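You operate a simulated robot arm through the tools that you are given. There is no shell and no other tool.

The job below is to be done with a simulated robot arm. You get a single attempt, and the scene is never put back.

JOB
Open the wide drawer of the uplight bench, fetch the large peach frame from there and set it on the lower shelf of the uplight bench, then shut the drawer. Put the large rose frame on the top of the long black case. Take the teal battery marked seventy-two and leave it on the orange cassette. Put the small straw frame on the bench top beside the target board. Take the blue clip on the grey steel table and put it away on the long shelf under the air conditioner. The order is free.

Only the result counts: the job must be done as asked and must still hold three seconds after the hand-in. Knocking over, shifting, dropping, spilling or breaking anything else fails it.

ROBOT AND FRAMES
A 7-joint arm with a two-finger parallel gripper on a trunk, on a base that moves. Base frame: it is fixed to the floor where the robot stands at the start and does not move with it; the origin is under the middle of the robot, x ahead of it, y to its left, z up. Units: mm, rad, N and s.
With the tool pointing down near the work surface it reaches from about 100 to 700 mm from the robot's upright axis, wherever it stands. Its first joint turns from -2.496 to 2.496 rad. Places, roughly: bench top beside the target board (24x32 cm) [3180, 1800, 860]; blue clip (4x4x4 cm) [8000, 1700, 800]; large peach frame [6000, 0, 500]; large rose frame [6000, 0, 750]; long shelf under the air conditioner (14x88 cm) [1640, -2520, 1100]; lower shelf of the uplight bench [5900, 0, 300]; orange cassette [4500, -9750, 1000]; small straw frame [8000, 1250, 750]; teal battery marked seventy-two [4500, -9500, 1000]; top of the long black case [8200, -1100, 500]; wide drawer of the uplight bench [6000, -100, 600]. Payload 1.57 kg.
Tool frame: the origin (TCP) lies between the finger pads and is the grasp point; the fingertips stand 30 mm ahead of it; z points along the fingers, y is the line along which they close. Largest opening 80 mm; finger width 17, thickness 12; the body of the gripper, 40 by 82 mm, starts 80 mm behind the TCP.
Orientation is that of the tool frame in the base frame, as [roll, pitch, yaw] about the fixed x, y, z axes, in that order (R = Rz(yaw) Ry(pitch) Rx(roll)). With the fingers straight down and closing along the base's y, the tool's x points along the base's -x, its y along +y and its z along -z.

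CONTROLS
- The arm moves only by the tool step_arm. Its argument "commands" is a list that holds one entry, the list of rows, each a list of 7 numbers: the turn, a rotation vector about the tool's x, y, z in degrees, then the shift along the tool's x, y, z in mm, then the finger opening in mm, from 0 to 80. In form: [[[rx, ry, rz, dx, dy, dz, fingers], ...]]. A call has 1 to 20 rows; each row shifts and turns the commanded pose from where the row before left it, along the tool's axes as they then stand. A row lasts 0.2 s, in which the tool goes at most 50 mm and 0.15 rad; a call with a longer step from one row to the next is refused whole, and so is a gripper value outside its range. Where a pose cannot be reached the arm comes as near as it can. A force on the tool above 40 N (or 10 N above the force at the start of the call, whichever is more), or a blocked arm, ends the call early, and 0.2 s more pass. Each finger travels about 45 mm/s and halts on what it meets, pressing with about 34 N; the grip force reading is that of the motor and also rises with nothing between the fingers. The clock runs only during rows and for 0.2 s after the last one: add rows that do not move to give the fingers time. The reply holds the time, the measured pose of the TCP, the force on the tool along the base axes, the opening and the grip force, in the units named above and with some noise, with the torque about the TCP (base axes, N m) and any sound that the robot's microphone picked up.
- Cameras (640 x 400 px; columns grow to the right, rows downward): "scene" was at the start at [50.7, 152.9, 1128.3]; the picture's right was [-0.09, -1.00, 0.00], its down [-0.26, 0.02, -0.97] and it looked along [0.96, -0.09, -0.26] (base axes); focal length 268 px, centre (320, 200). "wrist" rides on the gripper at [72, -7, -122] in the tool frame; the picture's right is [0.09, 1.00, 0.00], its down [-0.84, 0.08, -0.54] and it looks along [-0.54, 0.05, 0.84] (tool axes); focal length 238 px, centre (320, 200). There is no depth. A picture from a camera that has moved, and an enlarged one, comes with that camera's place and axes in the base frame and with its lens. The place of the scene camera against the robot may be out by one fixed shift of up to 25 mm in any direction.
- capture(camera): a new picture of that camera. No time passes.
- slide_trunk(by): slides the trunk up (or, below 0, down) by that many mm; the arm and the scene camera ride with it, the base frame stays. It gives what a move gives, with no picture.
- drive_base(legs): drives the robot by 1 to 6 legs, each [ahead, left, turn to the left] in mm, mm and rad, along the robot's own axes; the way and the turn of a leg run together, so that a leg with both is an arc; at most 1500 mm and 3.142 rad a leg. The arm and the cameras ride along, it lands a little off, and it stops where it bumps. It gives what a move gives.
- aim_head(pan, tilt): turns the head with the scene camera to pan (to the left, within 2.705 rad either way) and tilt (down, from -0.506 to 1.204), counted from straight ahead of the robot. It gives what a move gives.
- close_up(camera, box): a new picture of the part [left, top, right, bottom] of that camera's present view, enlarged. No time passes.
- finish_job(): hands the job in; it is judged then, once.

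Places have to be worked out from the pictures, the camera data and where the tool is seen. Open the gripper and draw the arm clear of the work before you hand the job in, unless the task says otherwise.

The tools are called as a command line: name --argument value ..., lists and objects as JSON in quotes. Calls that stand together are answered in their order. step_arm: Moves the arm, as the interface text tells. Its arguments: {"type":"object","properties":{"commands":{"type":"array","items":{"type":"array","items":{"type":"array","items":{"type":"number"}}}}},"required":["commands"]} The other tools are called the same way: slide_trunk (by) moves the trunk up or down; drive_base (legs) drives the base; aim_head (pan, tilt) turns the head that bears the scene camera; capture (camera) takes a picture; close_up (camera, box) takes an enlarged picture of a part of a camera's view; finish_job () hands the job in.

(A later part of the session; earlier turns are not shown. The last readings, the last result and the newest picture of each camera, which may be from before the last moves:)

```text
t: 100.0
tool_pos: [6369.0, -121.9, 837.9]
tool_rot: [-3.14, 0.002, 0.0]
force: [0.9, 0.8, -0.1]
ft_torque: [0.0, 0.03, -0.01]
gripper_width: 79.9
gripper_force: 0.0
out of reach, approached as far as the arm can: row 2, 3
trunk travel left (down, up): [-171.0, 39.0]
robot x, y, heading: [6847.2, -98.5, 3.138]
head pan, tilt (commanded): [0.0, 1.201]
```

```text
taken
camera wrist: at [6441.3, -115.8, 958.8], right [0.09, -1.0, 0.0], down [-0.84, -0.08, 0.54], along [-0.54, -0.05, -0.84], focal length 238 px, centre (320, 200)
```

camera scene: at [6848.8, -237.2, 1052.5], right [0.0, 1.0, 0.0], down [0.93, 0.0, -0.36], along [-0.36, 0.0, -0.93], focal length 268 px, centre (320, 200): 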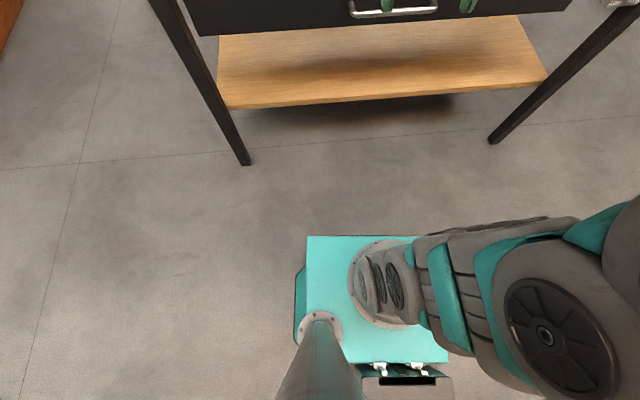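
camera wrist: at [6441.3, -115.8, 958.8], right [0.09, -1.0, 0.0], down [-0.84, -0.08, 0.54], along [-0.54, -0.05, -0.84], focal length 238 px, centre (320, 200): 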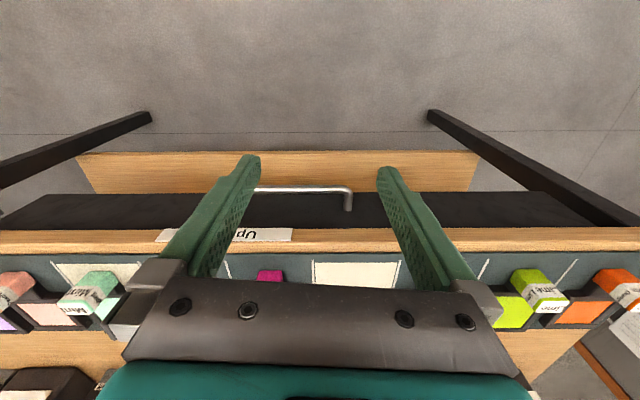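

Triangulating: table top z≈735, front edge x≈6200 at y=0, and the bench (and floor seams) are rotated about +5° from my base axes; the handle bar is at about z≈652, x≈6262 at its centre y≈−86. I'll square the robot up to the bench and back off slightly.

drive_base --legs '[[-60, 0, 0.085]]'

capture --camera "wrist"

aim_head --pan 0.0 --tilt 0.6

capture --camera "scene"

```text
t: 101.0
tool_pos: [6435.1, -159.9, 836.9]
tool_rot: [-3.14, 0.002, 0.083]
force: [-0.3, 0.0, 0.1]
ft_torque: [0.02, -0.02, 0.0]
gripper_width: 79.9
gripper_force: 0.1
trunk travel left (down, up): [-171.0, 39.0]
robot x, y, heading: [6906.5, -92.4, -3.059]
head pan, tilt (commanded): [0.0, 1.201]
```

```text
taken
camera wrist: at [6505.2, -148.0, 958.7], right [0.17, -0.98, 0.0], down [-0.83, -0.15, 0.54], along [-0.53, -0.09, -0.84], focal length 238 px, centre (320, 200)
```

wrist: 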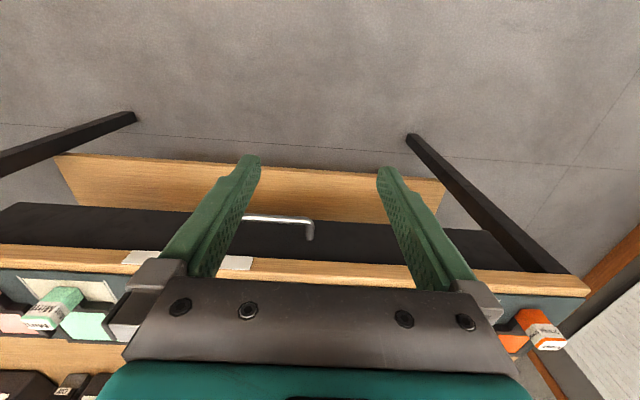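

```text
t: 102.0
tool_pos: [6434.6, -160.7, 835.9]
tool_rot: [-3.141, 0.001, 0.081]
force: [0.0, 0.3, -0.2]
ft_torque: [-0.03, 0.02, 0.0]
gripper_width: 80.2
gripper_force: 0.1
trunk travel left (down, up): [-171.0, 39.0]
robot x, y, heading: [6911.5, -94.1, -3.062]
head pan, tilt (commanded): [0.0, 0.6]
```

```text
taken
camera scene: at [6889.9, -237.5, 1097.0], right [-0.08, 1.0, 0.0], down [0.56, 0.05, -0.82], along [-0.82, -0.07, -0.57], focal length 268 px, centre (320, 200)
```

scene: 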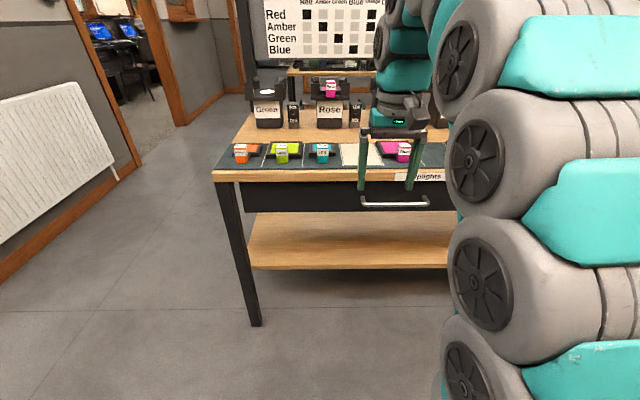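

The bench now looks square to me. The bar's right end is consistently at (6269, −177, 650), drawer face ~40 mm behind it, so I'll hook closed fingers behind the bar. First move in front of the bar, close the fingers, tilt slightly and look.

step_arm --commands '[[[0, 0, 0, -30, -22, 0, 0], [0, 0, 0, -30, -22, 0, 0], [0, 0, 0, -30, -22, 0, 0], [0, 0, 0, -30, -22, 0, 0], [0, -5, 0, 0, 0, 0, 0], [0, -5, 0, 0, 0, 0, 0]]]'

capture --camera "wrist"

capture --camera "scene"

```text
t: 103.4
tool_pos: [6338.6, -101.9, 794.1]
tool_rot: [3.14, 0.174, 0.082]
force: [0.8, -0.2, 0.1]
ft_torque: [-0.04, -0.02, 0.01]
gripper_width: 0.0
gripper_force: 21.0
out of reach, approached as far as the arm can: row 1, 2, 3, 4
trunk travel left (down, up): [-171.0, 39.0]
robot x, y, heading: [6908.0, -99.7, -3.058]
head pan, tilt (commanded): [0.0, 0.6]
```

```text
taken
camera wrist: at [6429.0, -87.5, 902.8], right [0.17, -0.98, -0.02], down [-0.72, -0.14, 0.68], along [-0.67, -0.11, -0.73], focal length 238 px, centre (320, 200)
```

wrist: 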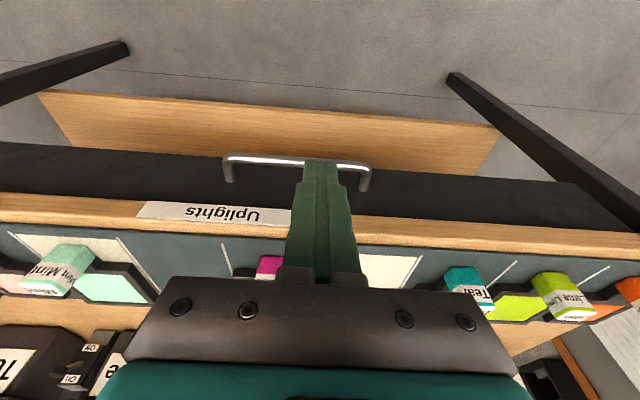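

```text
taken
camera scene: at [6889.8, -237.5, 1097.1], right [-0.08, 1.0, 0.0], down [0.56, 0.05, -0.82], along [-0.82, -0.07, -0.57], focal length 268 px, centre (320, 200)
```

scene: 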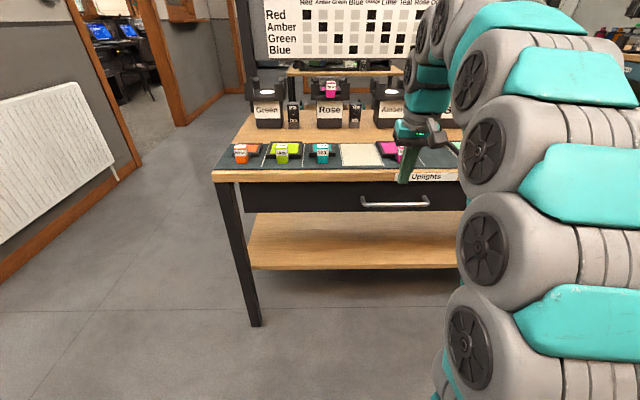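

The fingers now sit in front of the bar and near its middle. I'll descend about 94 mm in front of the bar and look again to pin down the bar's exact height.

step_arm --commands '[[[0, 0, 0, 2.1, 0, 31.4, 0], [0, 0, 0, 2.1, 0, 31.4, 0], [0, 0, 0, 2.1, 0, 31.4, 0]]]'

capture --camera "wrist"

close_up --camera "scene" --box '[330, 130, 490, 230]'

```text
t: 104.2
tool_pos: [6326.5, -101.7, 701.5]
tool_rot: [3.14, 0.175, 0.08]
force: [-0.3, -0.5, 0.5]
ft_torque: [0.02, 0.03, 0.0]
gripper_width: 0.0
gripper_force: 21.3
trunk travel left (down, up): [-171.0, 39.0]
robot x, y, heading: [6906.9, -95.4, -3.06]
head pan, tilt (commanded): [0.0, 0.6]
```

```text
taken
camera wrist: at [6418.0, -87.9, 809.0], right [0.17, -0.98, -0.02], down [-0.72, -0.14, 0.68], along [-0.67, -0.11, -0.73], focal length 238 px, centre (320, 200)
```

wrist: 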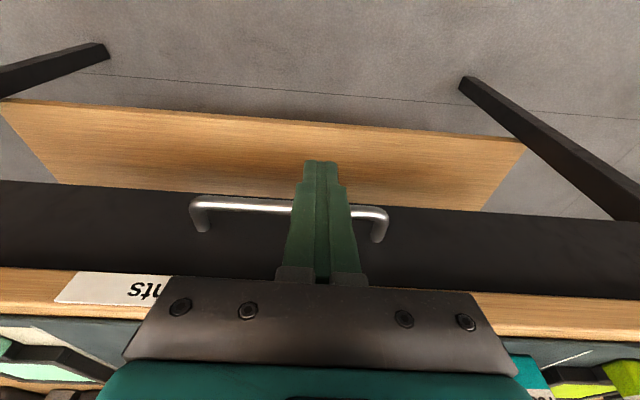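

```text
4.00 times, centred on (410, 180) of scene
camera zoom: at [6889.8, -237.5, 1097.1], right [-0.08, 1.0, 0.0], down [0.56, 0.05, -0.83], along [-0.82, -0.07, -0.56], focal length 1071 px, centre (-40, 280)
```

zoom: 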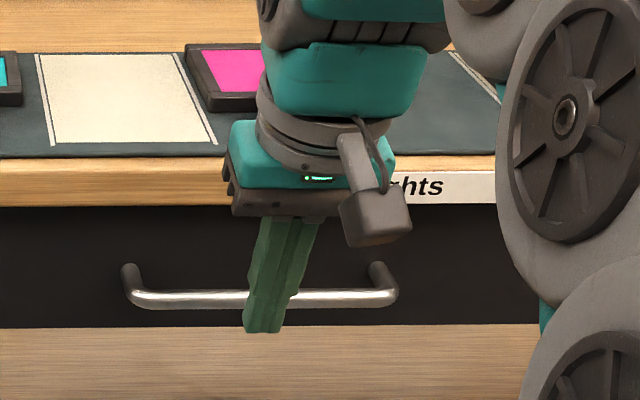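

Bar now measured at z≈636, its centre at about (6240, −85), drawer face ≈ x 6203, so mid-gap is x≈6220. I'll move forward over the bar at current height, then check before lowering.

step_arm --commands '[[[0, 0, 0, -33.4, -8, 5.87, 0], [0, 0, 0, -33.4, -8, 5.87, 0], [0, 0, 0, -33.4, -8, 5.87, 0]]]'

capture --camera "wrist"

close_up --camera "scene" --box '[330, 130, 490, 230]'

```text
t: 105.0
tool_pos: [6242.2, -91.3, 701.4]
tool_rot: [3.137, 0.158, 0.086]
force: [23.6, -0.1, 10.5]
ft_torque: [-0.09, 0.26, 0.33]
gripper_width: 0.1
gripper_force: 20.9
trunk travel left (down, up): [-171.0, 39.0]
robot x, y, heading: [6907.7, -94.1, -3.061]
head pan, tilt (commanded): [0.0, 0.6]
stopped in row 3: the force on the tool passed its limit at 106 N (the readings are from after the stop); the commanded pose is now the measured one
```

```text
taken
camera wrist: at [6330.2, -75.9, 810.3], right [0.18, -0.98, -0.01], down [-0.73, -0.14, 0.67], along [-0.66, -0.11, -0.75], focal length 238 px, centre (320, 200)
```

wrist: 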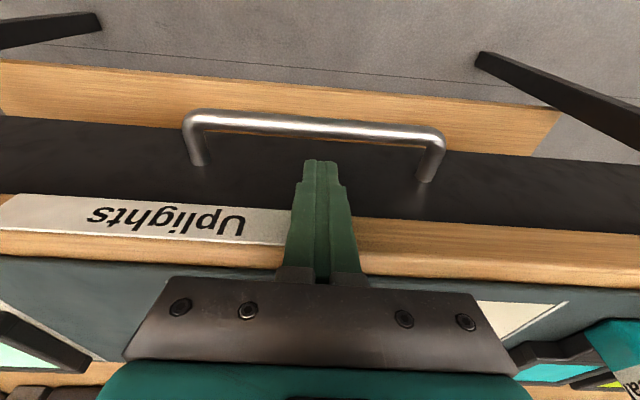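

```text
4.00 times, centred on (410, 180) of scene
camera zoom: at [6891.5, -237.5, 1097.3], right [-0.08, 1.0, 0.0], down [0.56, 0.05, -0.83], along [-0.82, -0.07, -0.56], focal length 1071 px, centre (-40, 280)
```

zoom: 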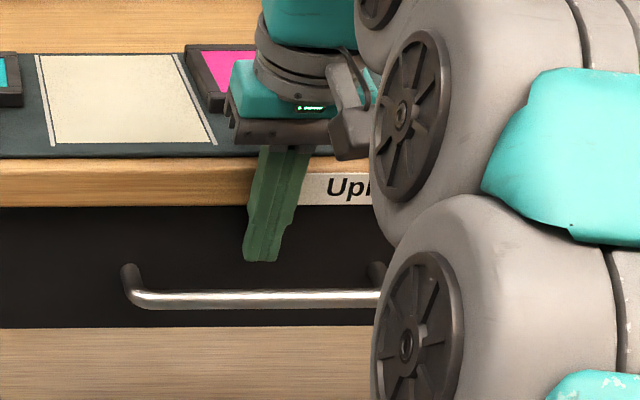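

The fingers met the table's front edge: it sits at x≈6233 (z 712–752) and overhangs the drawer face, so hooking from above is impossible. The bench doesn't look moved. I'll back off and turn the tool to near-horizontal so the fingers can grip the bar from above and below.

step_arm --commands '[[[0, 0, 0, 40, 0, -6.3, 0], [0, 0, 0, 40, 0, -6.3, 0], [0, 0, 0, 40, 0, -6.3, 0], [0, 0, 0, 20, 0, -3, 20], [0, -8, 0, 0, 0, 0, 40], [0, -8, 0, 0, 0, 0, 40], [0, -8, 0, 0, 0, 0, 40], [0, -8, 0, 0, 0, 0, 40], [0, -8, 0, 0, 0, 0, 40], [0, -8, 0, 0, 0, 0, 40], [0, -8, 0, 0, 0, 0, 40], [0, -8, 0, 0, 0, 0, 40]]]'

capture --camera "wrist"

capture --camera "scene"

```text
t: 107.5
tool_pos: [6345.1, -76.2, 730.5]
tool_rot: [3.132, 1.199, 0.077]
force: [0.5, 0.0, -0.4]
ft_torque: [-0.02, 0.0, 0.0]
gripper_width: 40.0
gripper_force: 0.0
out of reach, approached as far as the arm can: row 11, 12
trunk travel left (down, up): [-171.0, 39.0]
robot x, y, heading: [6909.1, -98.2, -3.062]
head pan, tilt (commanded): [0.0, 0.6]
```

```text
taken
camera wrist: at [6483.3, -57.0, 707.5], right [0.12, -0.99, -0.08], down [0.21, -0.06, 0.98], along [-0.97, -0.13, 0.2], focal length 238 px, centre (320, 200)
```

wrist: 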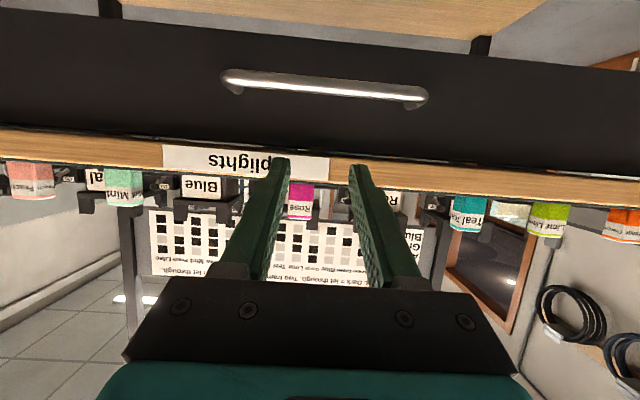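

```text
taken
camera scene: at [6890.0, -237.5, 1097.1], right [-0.08, 1.0, 0.0], down [0.56, 0.05, -0.83], along [-0.82, -0.07, -0.56], focal length 268 px, centre (320, 200)
```

scene: 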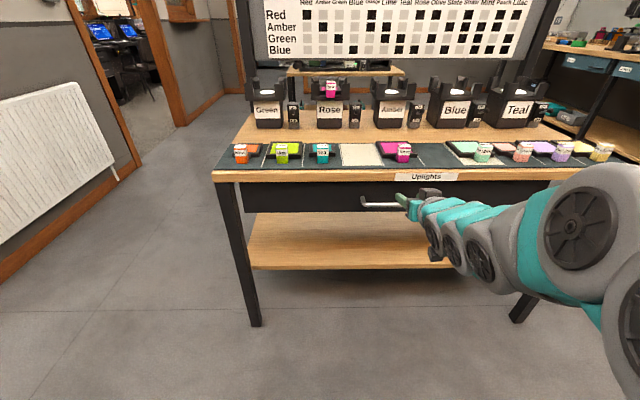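

From here the whole bench is visible and the wrist sees the bar. I'll roll the tool 90° about its axis so the fingers close vertically, then lower the trunk so the tool sits level with the bar.

step_arm --commands '[[[0, 0, 8, 0, 0, 0, 50], [0, 0, 8, 0, 0, 0, 50], [0, 0, 8, 0, 0, 0, 50], [0, 0, 8, 0, 0, 0, 50], [0, 0, 8, 0, 0, 0, 50], [0, 0, 8, 0, 0, 0, 50], [0, 0, 8, 0, 0, 0, 50], [0, 0, 8, 0, 0, 0, 50], [0, 0, 8, 0, 0, 0, 50], [0, 0, 8, 0, 0, 0, 50], [0, 0, 8, 0, 0, 0, 50]]]'

slide_trunk --by -85

capture --camera "wrist"

capture --camera "scene"

```text
t: 110.0
tool_pos: [6343.1, -75.3, 729.8]
tool_rot: [1.945, 0.026, -1.472]
force: [0.3, 0.6, -1.0]
ft_torque: [0.04, 0.04, 0.01]
gripper_width: 50.1
gripper_force: 0.1
trunk travel left (down, up): [-171.0, 39.0]
robot x, y, heading: [6907.6, -95.2, -3.059]
head pan, tilt (commanded): [0.0, 0.6]
```

```text
t: 111.2
tool_pos: [6343.8, -76.4, 645.2]
tool_rot: [1.946, 0.03, -1.472]
force: [-0.7, -0.1, 0.3]
ft_torque: [-0.01, 0.01, 0.03]
gripper_width: 50.1
gripper_force: 0.0
trunk travel left (down, up): [-86.0, 124.0]
robot x, y, heading: [6909.4, -94.9, -3.056]
head pan, tilt (commanded): [0.0, 0.6]
```

```text
taken
camera wrist: at [6466.6, -136.5, 681.6], right [-0.35, -0.15, 0.92], down [0.39, 0.87, 0.29], along [-0.85, 0.47, -0.25], focal length 238 px, centre (320, 200)
```

wrist: 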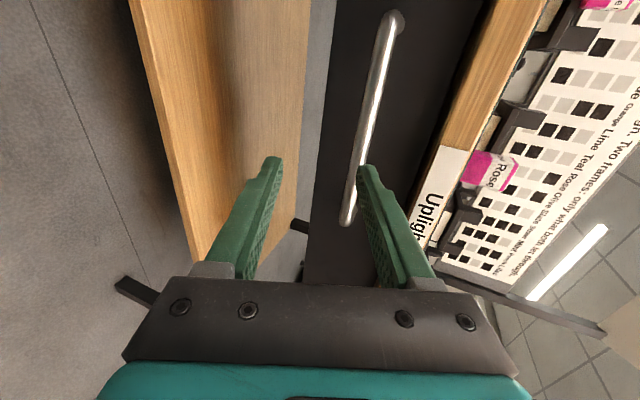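

```text
taken
camera scene: at [6890.0, -237.5, 1012.1], right [-0.08, 1.0, 0.0], down [0.56, 0.05, -0.83], along [-0.82, -0.07, -0.56], focal length 268 px, centre (320, 200)
```

scene: 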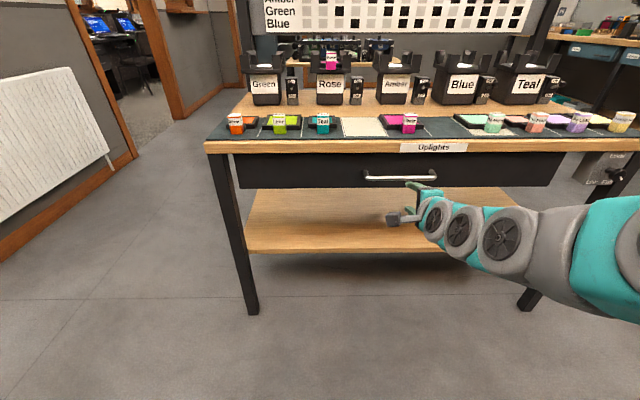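

With the side-on view the bar resolves to z≈650, centre ≈(6253, −85). I'll align the fingers above/below it, advance part way, and check.

step_arm --commands '[[[0, 0, 0, -1.5, 18, 0, 50], [0, 0, 0, -1.5, 18, 0, 50], [0, 0, 0, 0, 0, 20, 50], [0, 0, 0, 0, 0, 15, 50]]]'

capture --camera "wrist"

close_up --camera "scene" --box '[330, 130, 490, 230]'

```text
t: 112.2
tool_pos: [6298.7, -78.2, 666.2]
tool_rot: [1.947, 0.027, -1.47]
force: [-0.3, 0.4, -1.0]
ft_torque: [0.02, 0.02, 0.05]
gripper_width: 50.0
gripper_force: 0.1
trunk travel left (down, up): [-86.0, 124.0]
robot x, y, heading: [6908.9, -92.3, -3.062]
head pan, tilt (commanded): [0.0, 0.6]
```

```text
taken
camera wrist: at [6421.0, -139.1, 702.7], right [-0.35, -0.15, 0.92], down [0.39, 0.87, 0.29], along [-0.85, 0.46, -0.25], focal length 238 px, centre (320, 200)
```

wrist: 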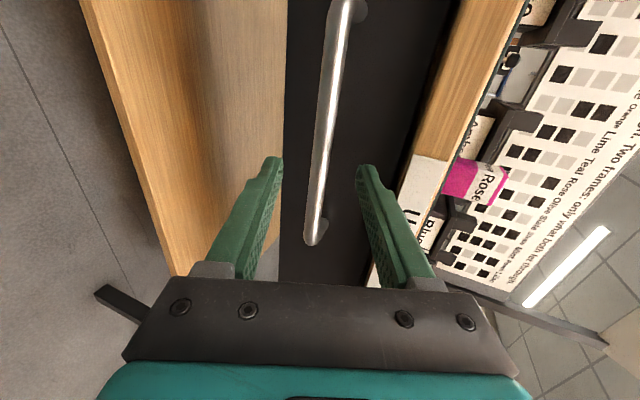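

```text
4.00 times, centred on (410, 180) of scene
camera zoom: at [6890.0, -237.5, 1012.1], right [-0.08, 1.0, 0.0], down [0.56, 0.05, -0.83], along [-0.82, -0.07, -0.56], focal length 1071 px, centre (-40, 280)
```

zoom: 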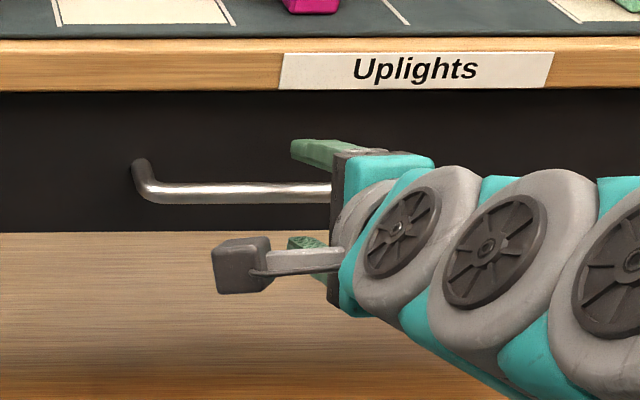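

The bar is centred between the fingers. I'll advance 35 mm and close on it.

step_arm --commands '[[[0, 0, 0, 0, 0, 18, 50], [0, 0, 0, 0, 0, 17, 50], [0, 0, 0, 0, 0, 0, 20], [0, 0, 0, 0, 0, 0, 0], [0, 0, 0, 0, 0, 0, 0], [0, 0, 0, 0, 0, 0, 0]]]'

capture --camera "wrist"

close_up --camera "scene" --box '[330, 130, 490, 230]'

```text
t: 113.6
tool_pos: [6266.4, -78.7, 654.5]
tool_rot: [1.945, 0.028, -1.474]
force: [-0.8, -0.7, 1.0]
ft_torque: [-0.42, -0.05, -0.32]
gripper_width: 14.0
gripper_force: 29.6
trunk travel left (down, up): [-86.0, 124.0]
robot x, y, heading: [6908.8, -95.4, -3.057]
head pan, tilt (commanded): [0.0, 0.6]
```

```text
taken
camera wrist: at [6389.2, -141.6, 690.6], right [-0.35, -0.15, 0.92], down [0.39, 0.87, 0.29], along [-0.85, 0.47, -0.24], focal length 238 px, centre (320, 200)
```

wrist: 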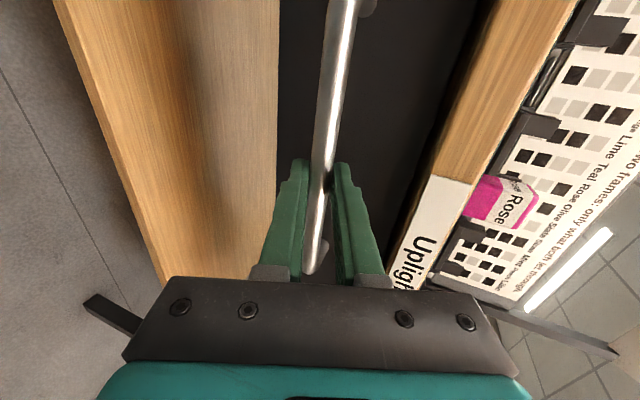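

```text
4.00 times, centred on (410, 180) of scene
camera zoom: at [6890.0, -237.5, 1012.1], right [-0.08, 1.0, 0.0], down [0.56, 0.05, -0.83], along [-0.82, -0.07, -0.56], focal length 1071 px, centre (-40, 280)
```

zoom: 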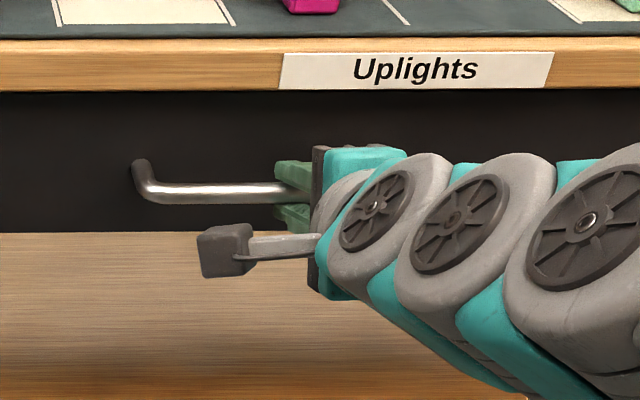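

The bar is gripped (14 mm). I'll pull the drawer straight back 125 mm along the bench normal and check forces.

step_arm --commands '[[[0, 0, 0, 0.3, -5.5, -14, 0], [0, 0, 0, 0.4, -9.1, -23.2, 0], [0, 0, 0, 0.4, -9.1, -23.2, 0], [0, 0, 0, 0.4, -9.1, -23.2, 0], [0, 0, 0, 0.4, -9.1, -23.2, 0], [0, 0, 0, 0, 0, 0, 0]]]'

capture --camera "scene"

capture --camera "wrist"

```text
t: 114.8
tool_pos: [6344.4, -74.2, 653.5]
tool_rot: [1.939, 0.032, -1.48]
force: [1.1, 0.3, -14.6]
ft_torque: [-0.42, -0.26, -0.43]
gripper_width: 14.1
gripper_force: 30.4
out of reach, approached as far as the arm can: row 4, 5
trunk travel left (down, up): [-86.0, 124.0]
robot x, y, heading: [6908.4, -95.7, -3.06]
head pan, tilt (commanded): [0.0, 0.6]
stopped in row 6: the force on the tool passed its limit at 42 N (the readings are from after the stop); the commanded pose is now the measured one
```

```text
taken
camera scene: at [6889.9, -237.7, 1012.3], right [-0.08, 1.0, 0.0], down [0.56, 0.05, -0.82], along [-0.82, -0.07, -0.57], focal length 268 px, centre (320, 200)
```

scene: 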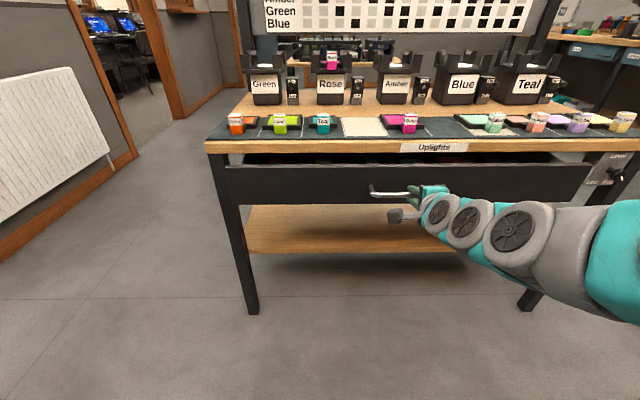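

```text
taken
camera wrist: at [6467.0, -135.4, 689.5], right [-0.35, -0.15, 0.93], down [0.4, 0.87, 0.29], along [-0.85, 0.47, -0.24], focal length 238 px, centre (320, 200)
```

wrist: 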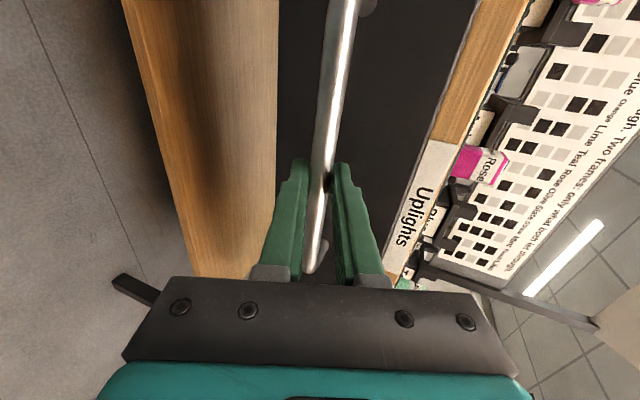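

The drawer came out 78 mm and the arm hit its reach limit in this posture, not a jam. I'll keep the grip and back the base up to pull it further.

drive_base --legs '[[-100, 0, 0]]'

capture --camera "scene"

```text
t: 116.5
tool_pos: [6444.8, -63.1, 654.5]
tool_rot: [1.94, 0.033, -1.483]
force: [0.3, 0.2, -4.9]
ft_torque: [-0.55, -0.15, -0.17]
gripper_width: 14.0
gripper_force: 30.8
trunk travel left (down, up): [-86.0, 124.0]
robot x, y, heading: [7008.8, -88.9, -3.056]
head pan, tilt (commanded): [0.0, 0.6]
stopped in leg 1: the force on the tool passed its limit at 41 N (the readings are from after the stop); the commanded pose is now the measured one
```

```text
taken
camera scene: at [6990.5, -229.0, 1012.4], right [-0.08, 1.0, 0.0], down [0.56, 0.05, -0.82], along [-0.82, -0.07, -0.57], focal length 268 px, centre (320, 200)
```

scene: 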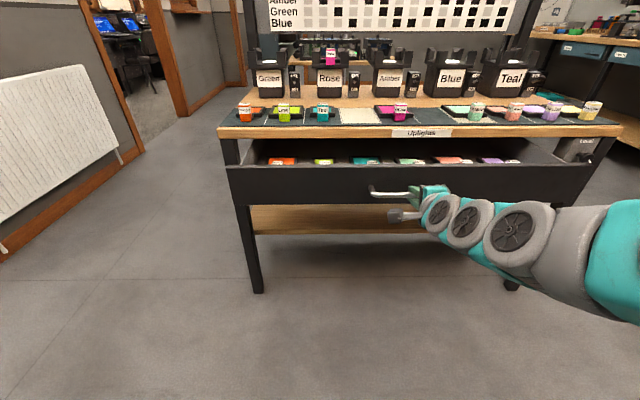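

The drawer is out ~178 mm and I can see frames inside (orange, lime, teal, mint, peach, lilac). I'll pull a bit more.

drive_base --legs '[[-90, 0, 0]]'

capture --camera "scene"

```text
t: 117.6
tool_pos: [6534.3, -54.9, 654.8]
tool_rot: [1.938, 0.032, -1.484]
force: [0.5, 9.6, -8.0]
ft_torque: [-0.33, -0.15, -0.5]
gripper_width: 13.5
gripper_force: 29.8
trunk travel left (down, up): [-86.0, 124.0]
robot x, y, heading: [7100.0, -80.3, -3.06]
head pan, tilt (commanded): [0.0, 0.6]
```

```text
taken
camera scene: at [7080.0, -221.1, 1012.1], right [-0.08, 1.0, 0.0], down [0.56, 0.05, -0.82], along [-0.82, -0.07, -0.57], focal length 268 px, centre (320, 200)
```

scene: 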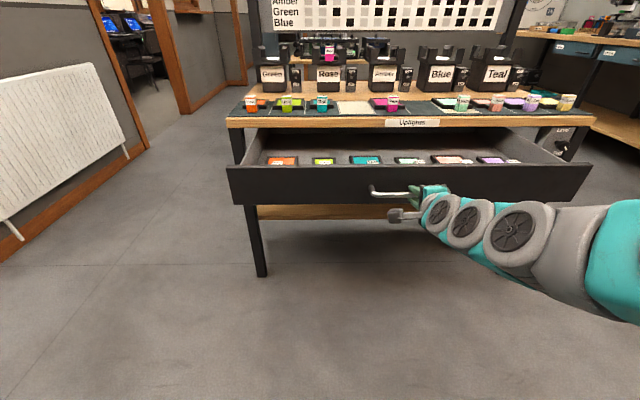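

The drawer is out ~268 mm and the frames are fully exposed. Zooming in on them.

close_up --camera "scene" --box '[225, 80, 417, 200]'

close_up --camera "scene" --box '[400, 80, 592, 200]'

```text
3.33 times, centred on (321, 140) of scene
camera zoom: at [7080.0, -221.1, 1012.1], right [-0.08, 1.0, 0.0], down [0.56, 0.05, -0.82], along [-0.82, -0.07, -0.57], focal length 892 px, centre (317, 400)
```

zoom: 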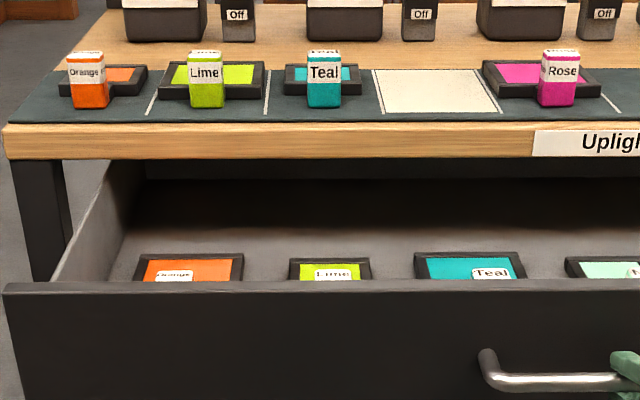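

```text
3.33 times, centred on (496, 140) of scene
camera zoom: at [7080.0, -221.1, 1012.1], right [-0.08, 1.0, 0.0], down [0.56, 0.05, -0.82], along [-0.82, -0.07, -0.57], focal length 892 px, centre (-267, 400)
```

zoom: 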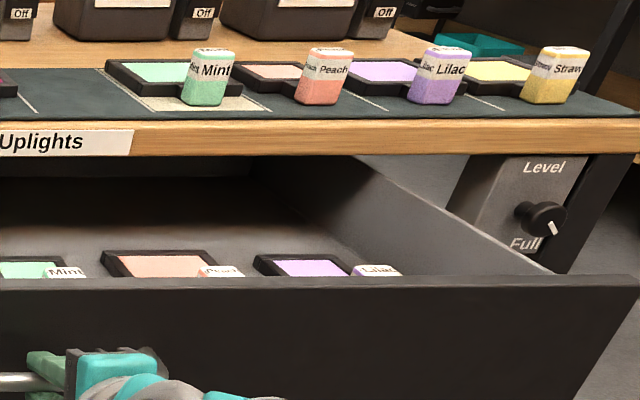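

The drawer holds large orange, small lime, large teal, small mint, large peach and small lilac. I'll release the handle, back the tool off, and then reposition to the right in front of the peach frame.

step_arm --commands '[[[0, 0, 0, 0, 0, 0, 40], [0, 0, 0, 0, 0, 0, 50], [0, 0, 0, 0, 0, -20, 50], [0, 0, 0, 0, 0, -30, 50], [0, 0, 0, 0, 0, -30, 50]]]'

capture --camera "scene"

```text
t: 118.8
tool_pos: [6583.7, -51.8, 690.4]
tool_rot: [1.936, 0.037, -1.485]
force: [-0.7, -0.6, 0.2]
ft_torque: [0.0, 0.0, -0.01]
gripper_width: 50.1
gripper_force: 0.1
out of reach, approached as far as the arm can: row 3, 4, 5
trunk travel left (down, up): [-86.0, 124.0]
robot x, y, heading: [7099.9, -78.0, -3.058]
head pan, tilt (commanded): [0.0, 0.6]
```

```text
taken
camera scene: at [7080.3, -221.5, 1012.1], right [-0.08, 1.0, 0.0], down [0.56, 0.05, -0.83], along [-0.82, -0.07, -0.56], focal length 268 px, centre (320, 200)
```

scene: 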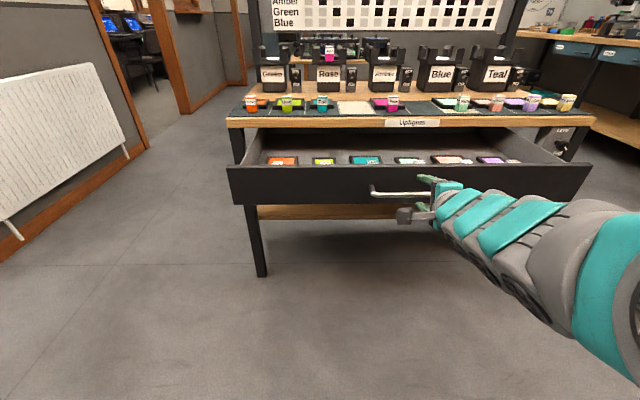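

Released cleanly. I'll back away, restore the tool to pointing down, raise the trunk and then approach the peach frame.

drive_base --legs '[[-100, 0, 0]]'

slide_trunk --by 100

step_arm --commands '[[[0, 0, -8, 0, 0, 0, 60], [0, 0, -8, 0, 0, 0, 60], [0, 0, -8, 0, 0, 0, 60], [0, 0, -8, 0, 0, 0, 60], [0, 0, -8, 0, 0, 0, 60], [0, 0, -8, 0, 0, 0, 60], [0, 0, -8, 0, 0, 0, 60], [0, 0, -8, 0, 0, 0, 60], [0, 0, -8, 0, 0, 0, 60], [0, 0, -8, 0, 0, 0, 60], [0, 0, -8, 0, 0, 0, 60], [0, 8, 0, 0, 0, 0, 60], [0, 8, 0, 0, 0, 0, 60], [0, 8, 0, 0, 0, 0, 60], [0, 8, 0, 0, 0, 0, 60], [0, 8, 0, 0, 0, 0, 60]]]'

capture --camera "scene"

capture --camera "wrist"

```text
t: 120.0
tool_pos: [6684.4, -44.3, 690.5]
tool_rot: [1.939, 0.035, -1.486]
force: [-0.5, -0.4, 0.3]
ft_torque: [-0.01, 0.01, 0.0]
gripper_width: 50.0
gripper_force: 0.1
trunk travel left (down, up): [-86.0, 124.0]
robot x, y, heading: [7201.7, -69.2, -3.06]
head pan, tilt (commanded): [0.0, 0.6]
```

```text
t: 121.3
tool_pos: [6683.2, -44.1, 790.6]
tool_rot: [1.936, 0.035, -1.485]
force: [0.1, 0.6, -0.4]
ft_torque: [0.04, 0.01, -0.01]
gripper_width: 49.9
gripper_force: 0.0
trunk travel left (down, up): [-186.0, 24.0]
robot x, y, heading: [7199.5, -70.0, -3.057]
head pan, tilt (commanded): [0.0, 0.6]
```

```text
t: 124.7
tool_pos: [6684.1, -45.1, 790.9]
tool_rot: [-3.139, 0.504, 0.074]
force: [0.5, 0.1, 0.0]
ft_torque: [0.02, 0.0, 0.0]
gripper_width: 59.9
gripper_force: 0.0
trunk travel left (down, up): [-186.0, 24.0]
robot x, y, heading: [7198.2, -72.2, -3.057]
head pan, tilt (commanded): [0.0, 0.6]
```

```text
taken
camera scene: at [7181.6, -213.0, 1112.1], right [-0.08, 1.0, 0.0], down [0.56, 0.05, -0.83], along [-0.82, -0.07, -0.56], focal length 268 px, centre (320, 200)
```

scene: 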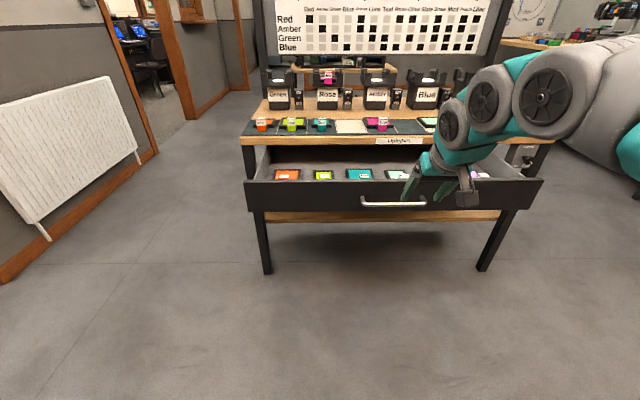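

```text
taken
camera wrist: at [6804.5, -28.7, 863.0], right [0.15, -0.99, -0.05], down [-0.46, -0.11, 0.88], along [-0.87, -0.11, -0.48], focal length 238 px, centre (320, 200)
```

wrist: 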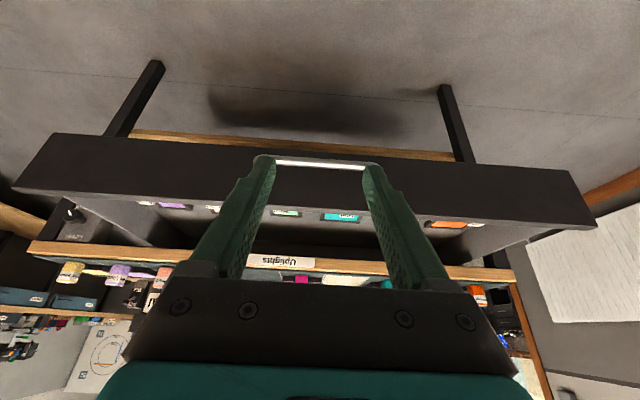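

Tool is tilted ~29°. I'll shift right and forward so that the peach frame is in front of the gripper, stopping short for a look.

drive_base --legs '[[0, -213, 0], [210, 0, 0]]'

capture --camera "wrist"

capture --camera "scene"

```text
t: 127.7
tool_pos: [6450.2, 146.5, 790.5]
tool_rot: [-3.14, 0.507, 0.082]
force: [0.3, -0.7, -0.4]
ft_torque: [-0.02, -0.03, 0.01]
gripper_width: 60.0
gripper_force: 0.1
trunk travel left (down, up): [-186.0, 24.0]
robot x, y, heading: [6969.3, 122.1, -3.052]
head pan, tilt (commanded): [0.0, 0.6]
```

```text
taken
camera wrist: at [6572.2, 162.7, 862.3], right [0.16, -0.99, -0.05], down [-0.46, -0.12, 0.88], along [-0.87, -0.12, -0.47], focal length 238 px, centre (320, 200)
```

wrist: 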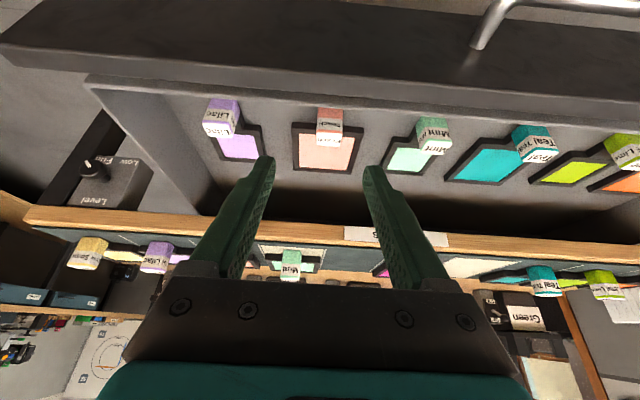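

```text
taken
camera scene: at [6950.9, -18.6, 1112.1], right [-0.09, 1.0, 0.0], down [0.56, 0.05, -0.83], along [-0.82, -0.07, -0.56], focal length 268 px, centre (320, 200)
```

scene: 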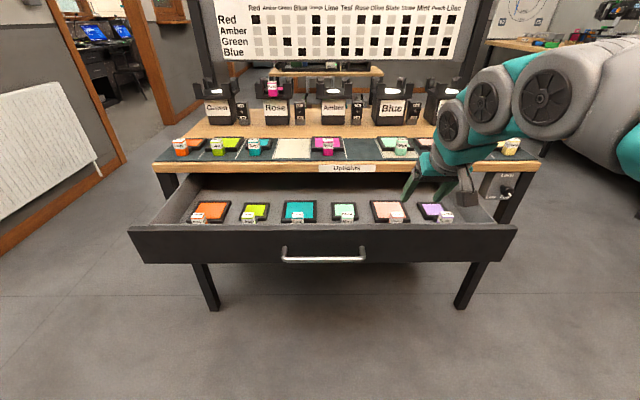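

The peach frame (large, fourth-to-fifth in the drawer) is visible with its handle block toward the front. Let me zoom the wrist view for measuring.

close_up --camera "wrist" --box '[250, 70, 410, 190]'

close_up --camera "scene" --box '[330, 120, 490, 240]'

```text
3.33 times, centred on (330, 130) of wrist
camera zoom: at [6572.2, 162.7, 862.3], right [0.16, -0.99, -0.05], down [-0.46, -0.12, 0.88], along [-0.87, -0.12, -0.47], focal length 794 px, centre (287, 433)
```

zoom: 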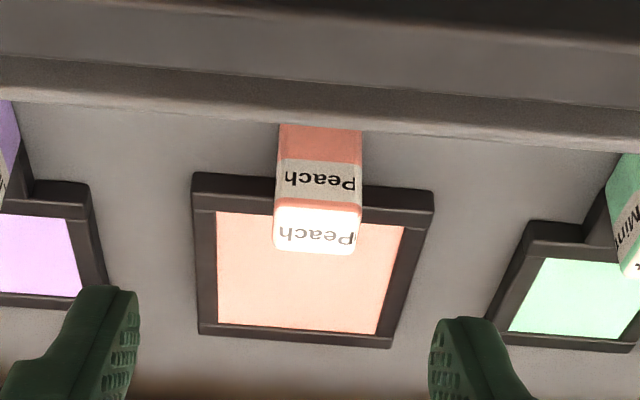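

```text
3.33 times, centred on (410, 180) of scene
camera zoom: at [6950.9, -18.6, 1112.1], right [-0.09, 1.0, 0.0], down [0.56, 0.05, -0.83], along [-0.82, -0.07, -0.56], focal length 892 px, centre (20, 267)
```

zoom: 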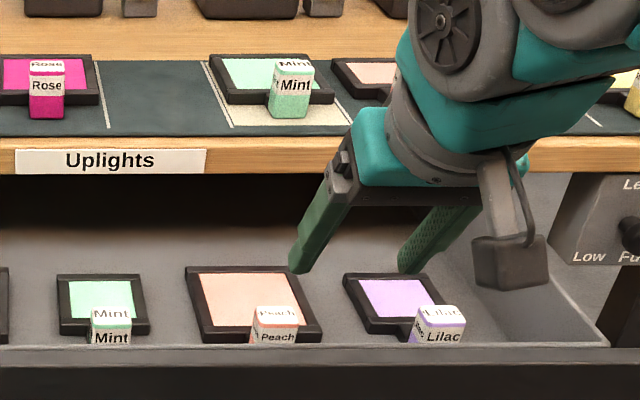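

Block and plate corners are clear. I'll move the gripper to ~100 mm above the peach block for a second view to fix heights.

step_arm --commands '[[[0, 0, 0, -17.3, 3.9, 21.1, 60], [0, 0, 0, -17.3, 3.9, 21.1, 60], [0, 0, 0, -17.3, 3.9, 21.1, 60]]]'

close_up --camera "wrist" --box '[220, 20, 460, 200]'

capture --camera "scene"

```text
t: 128.4
tool_pos: [6375.4, 127.6, 760.9]
tool_rot: [-3.139, 0.508, 0.082]
force: [-0.5, -0.7, -0.7]
ft_torque: [-0.03, 0.01, -0.01]
gripper_width: 60.0
gripper_force: 0.2
trunk travel left (down, up): [-186.0, 24.0]
robot x, y, heading: [6965.2, 119.6, -3.051]
head pan, tilt (commanded): [0.0, 0.6]
```

```text
2.22 times, centred on (340, 110) of wrist
camera zoom: at [6497.0, 143.2, 832.2], right [0.16, -0.99, -0.05], down [-0.46, -0.12, 0.88], along [-0.87, -0.12, -0.47], focal length 530 px, centre (276, 400)
```

zoom: 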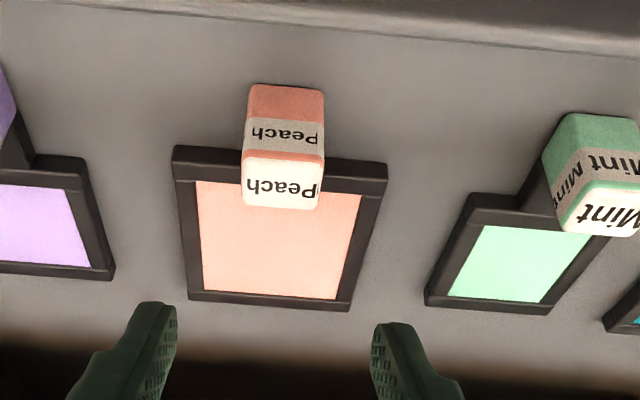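

```text
taken
camera scene: at [6950.9, -18.6, 1112.1], right [-0.09, 1.0, 0.0], down [0.56, 0.05, -0.83], along [-0.82, -0.07, -0.56], focal length 268 px, centre (320, 200)
```

scene: 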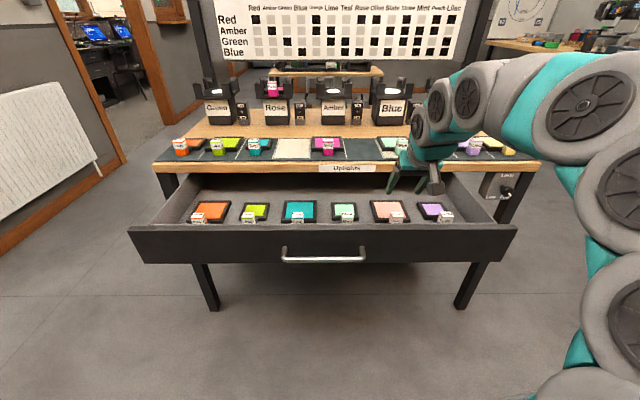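

The block is ~30×25 mm, 44 tall, centred at (6352, 127) with its top at z≈655 and the drawer floor near 611. A tilted tool would put the camera against the drawer rim, so I'll straighten the tool and centre above the block.

step_arm --commands '[[[0, 7.3, 0, 0, 0, 0, 60], [0, 7.3, 0, 0, 0, 0, 60], [0, 7.3, 0, 0, 0, 0, 60], [0, 7.2, 0, 0, 0, 0, 60], [0, 0, 0, -23.4, -1.3, 0, 60], [0, 0, 0, 0, 0, 20, 60]]]'

capture --camera "wrist"

close_up --camera "scene" --box '[330, 120, 490, 240]'

```text
t: 129.8
tool_pos: [6352.2, 127.8, 738.2]
tool_rot: [-3.139, -0.002, 0.082]
force: [0.7, -0.2, 0.3]
ft_torque: [0.03, 0.01, 0.01]
gripper_width: 60.0
gripper_force: 0.0
trunk travel left (down, up): [-186.0, 24.0]
robot x, y, heading: [6965.7, 123.0, -3.055]
head pan, tilt (commanded): [0.0, 0.6]
```

```text
taken
camera wrist: at [6423.2, 140.1, 861.0], right [0.17, -0.98, 0.0], down [-0.83, -0.15, 0.54], along [-0.53, -0.09, -0.84], focal length 238 px, centre (320, 200)
```

wrist: 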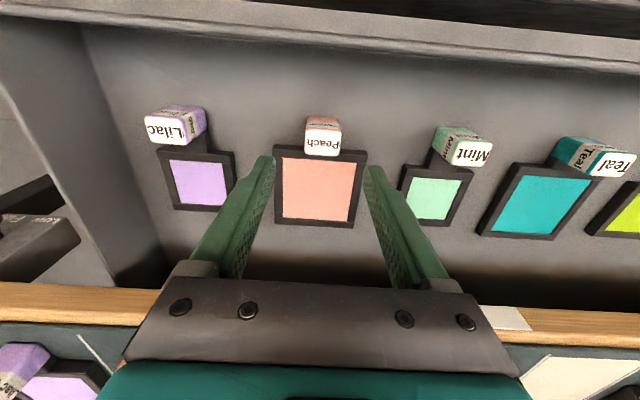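

```text
3.33 times, centred on (410, 180) of scene
camera zoom: at [6950.8, -18.7, 1112.1], right [-0.09, 1.0, 0.0], down [0.56, 0.05, -0.82], along [-0.82, -0.07, -0.57], focal length 892 px, centre (20, 267)
```

zoom: 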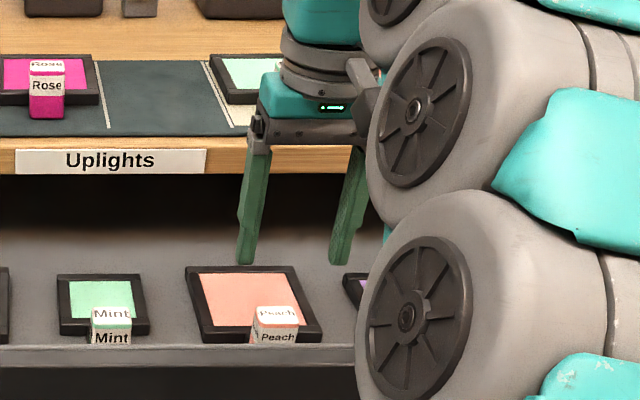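

Block is centred under the fingers. I'll descend to z≈648 and close.

step_arm --commands '[[[0, 0, 0, 0, 0, 30, 60], [0, 0, 0, 0, 0, 30, 60], [0, 0, 0, 0, 0, 20, 60], [0, 0, 0, 0, 0, 10, 60], [0, 0, 0, 0, 0, 0, 30], [0, 0, 0, 0, 0, 0, 10], [0, 0, 0, 0, 0, 0, 10], [0, 0, 0, 0, 0, 0, 10]]]'

capture --camera "wrist"

```text
t: 131.7
tool_pos: [6352.3, 128.0, 651.1]
tool_rot: [-3.14, -0.001, 0.082]
force: [-0.3, 0.1, 0.1]
ft_torque: [-0.05, -0.02, 0.01]
gripper_width: 31.6
gripper_force: 33.6
trunk travel left (down, up): [-186.0, 24.0]
robot x, y, heading: [6965.7, 123.6, -3.052]
head pan, tilt (commanded): [0.0, 0.6]
```

```text
taken
camera wrist: at [6423.0, 140.0, 772.2], right [0.17, -0.98, 0.0], down [-0.83, -0.15, 0.54], along [-0.53, -0.09, -0.84], focal length 238 px, centre (320, 200)
```

wrist: 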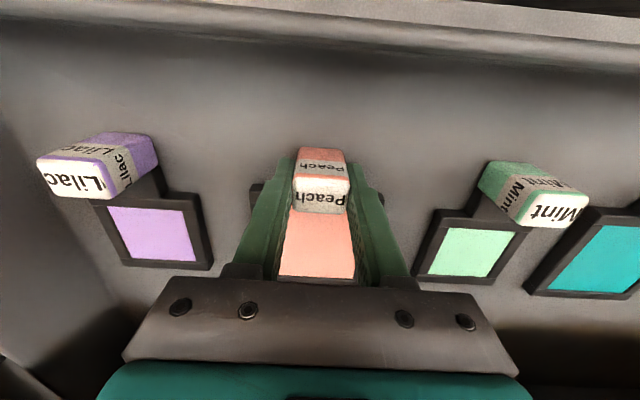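

Gripped at 31.6 mm. I'll lift the peach frame straight up out of the drawer.

step_arm --commands '[[[0, 0, 0, 0, 0, -15, 10], [0, 0, 0, 0, 0, -30, 10], [0, 0, 0, 0, 0, -35, 10], [0, 0, 0, 0, 0, -35, 10]]]'

capture --camera "wrist"

capture --camera "scene"

```text
t: 132.7
tool_pos: [6350.4, 127.1, 767.6]
tool_rot: [-3.141, -0.002, 0.08]
force: [1.4, 0.0, -1.9]
ft_torque: [0.0, -0.1, -0.01]
gripper_width: 31.4
gripper_force: 33.8
trunk travel left (down, up): [-186.0, 24.0]
robot x, y, heading: [6969.5, 123.6, -3.05]
head pan, tilt (commanded): [0.0, 0.6]
```

```text
taken
camera wrist: at [6422.1, 139.5, 888.7], right [0.17, -0.98, 0.0], down [-0.83, -0.15, 0.54], along [-0.53, -0.09, -0.84], focal length 238 px, centre (320, 200)
```

wrist: 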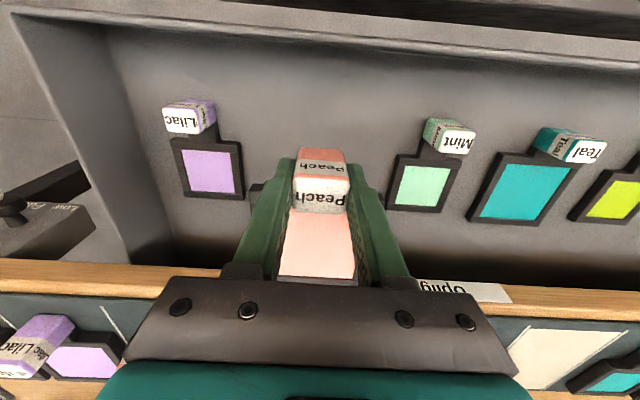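

```text
taken
camera scene: at [6950.7, -18.6, 1112.1], right [-0.09, 1.0, 0.0], down [0.56, 0.05, -0.82], along [-0.82, -0.07, -0.57], focal length 268 px, centre (320, 200)
```

scene: 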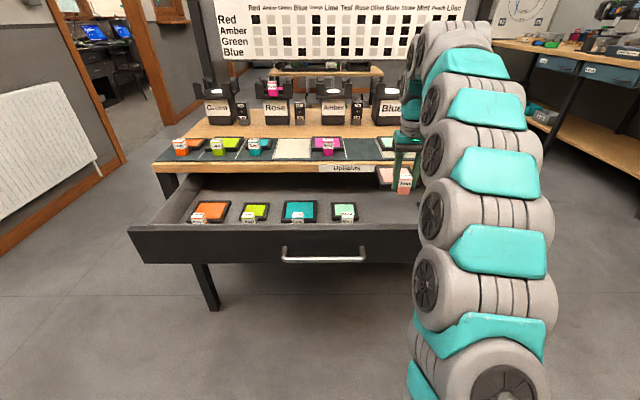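

The frame is held level. I'll draw it in toward the robot and up a bit, raise the trunk, then drive left to line up with the free card slot on the mat for a temporary set-down.

step_arm --commands '[[[0, 0, 0, 27, 0, -8, 10], [0, 0, 0, 27, 0, -8, 10], [0, 0, 0, 27, 0, -8, 10]]]'

slide_trunk --by 24

drive_base --legs '[[0, 315, 0]]'

capture --camera "wrist"

capture --camera "scene"

```text
t: 133.4
tool_pos: [6433.6, 135.5, 789.4]
tool_rot: [-3.14, -0.002, 0.082]
force: [-0.6, -0.1, -2.4]
ft_torque: [0.02, -0.09, 0.0]
gripper_width: 31.6
gripper_force: 33.6
trunk travel left (down, up): [-186.0, 24.0]
robot x, y, heading: [6967.2, 124.7, -3.052]
head pan, tilt (commanded): [0.0, 0.6]
```

```text
t: 134.2
tool_pos: [6433.1, 135.6, 812.1]
tool_rot: [-3.14, -0.001, 0.083]
force: [-0.3, 0.2, -2.3]
ft_torque: [-0.01, -0.06, 0.02]
gripper_width: 31.4
gripper_force: 34.3
trunk travel left (down, up): [-210.0, 0.0]
robot x, y, heading: [6967.0, 124.7, -3.048]
head pan, tilt (commanded): [0.0, 0.6]
```

```text
t: 136.3
tool_pos: [6462.7, -185.4, 813.0]
tool_rot: [-3.139, -0.002, 0.088]
force: [0.5, -0.5, -1.4]
ft_torque: [0.0, -0.11, -0.01]
gripper_width: 31.9
gripper_force: 33.9
trunk travel left (down, up): [-210.0, 0.0]
robot x, y, heading: [6999.9, -195.6, -3.048]
head pan, tilt (commanded): [0.0, 0.6]
```

```text
taken
camera wrist: at [6533.9, -171.8, 935.1], right [0.18, -0.98, 0.0], down [-0.83, -0.15, 0.54], along [-0.53, -0.09, -0.84], focal length 238 px, centre (320, 200)
```

wrist: 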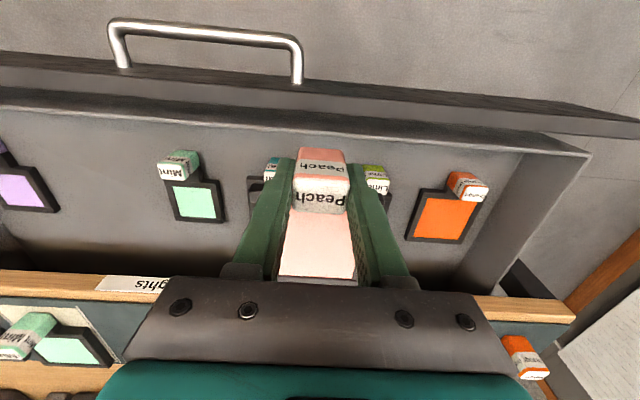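

```text
taken
camera scene: at [6981.1, -335.2, 1136.1], right [-0.1, 1.0, 0.0], down [0.56, 0.05, -0.82], along [-0.82, -0.08, -0.57], focal length 268 px, centre (320, 200)
```

scene: 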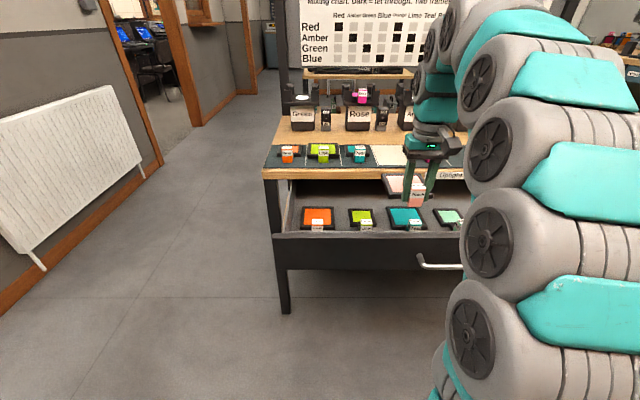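

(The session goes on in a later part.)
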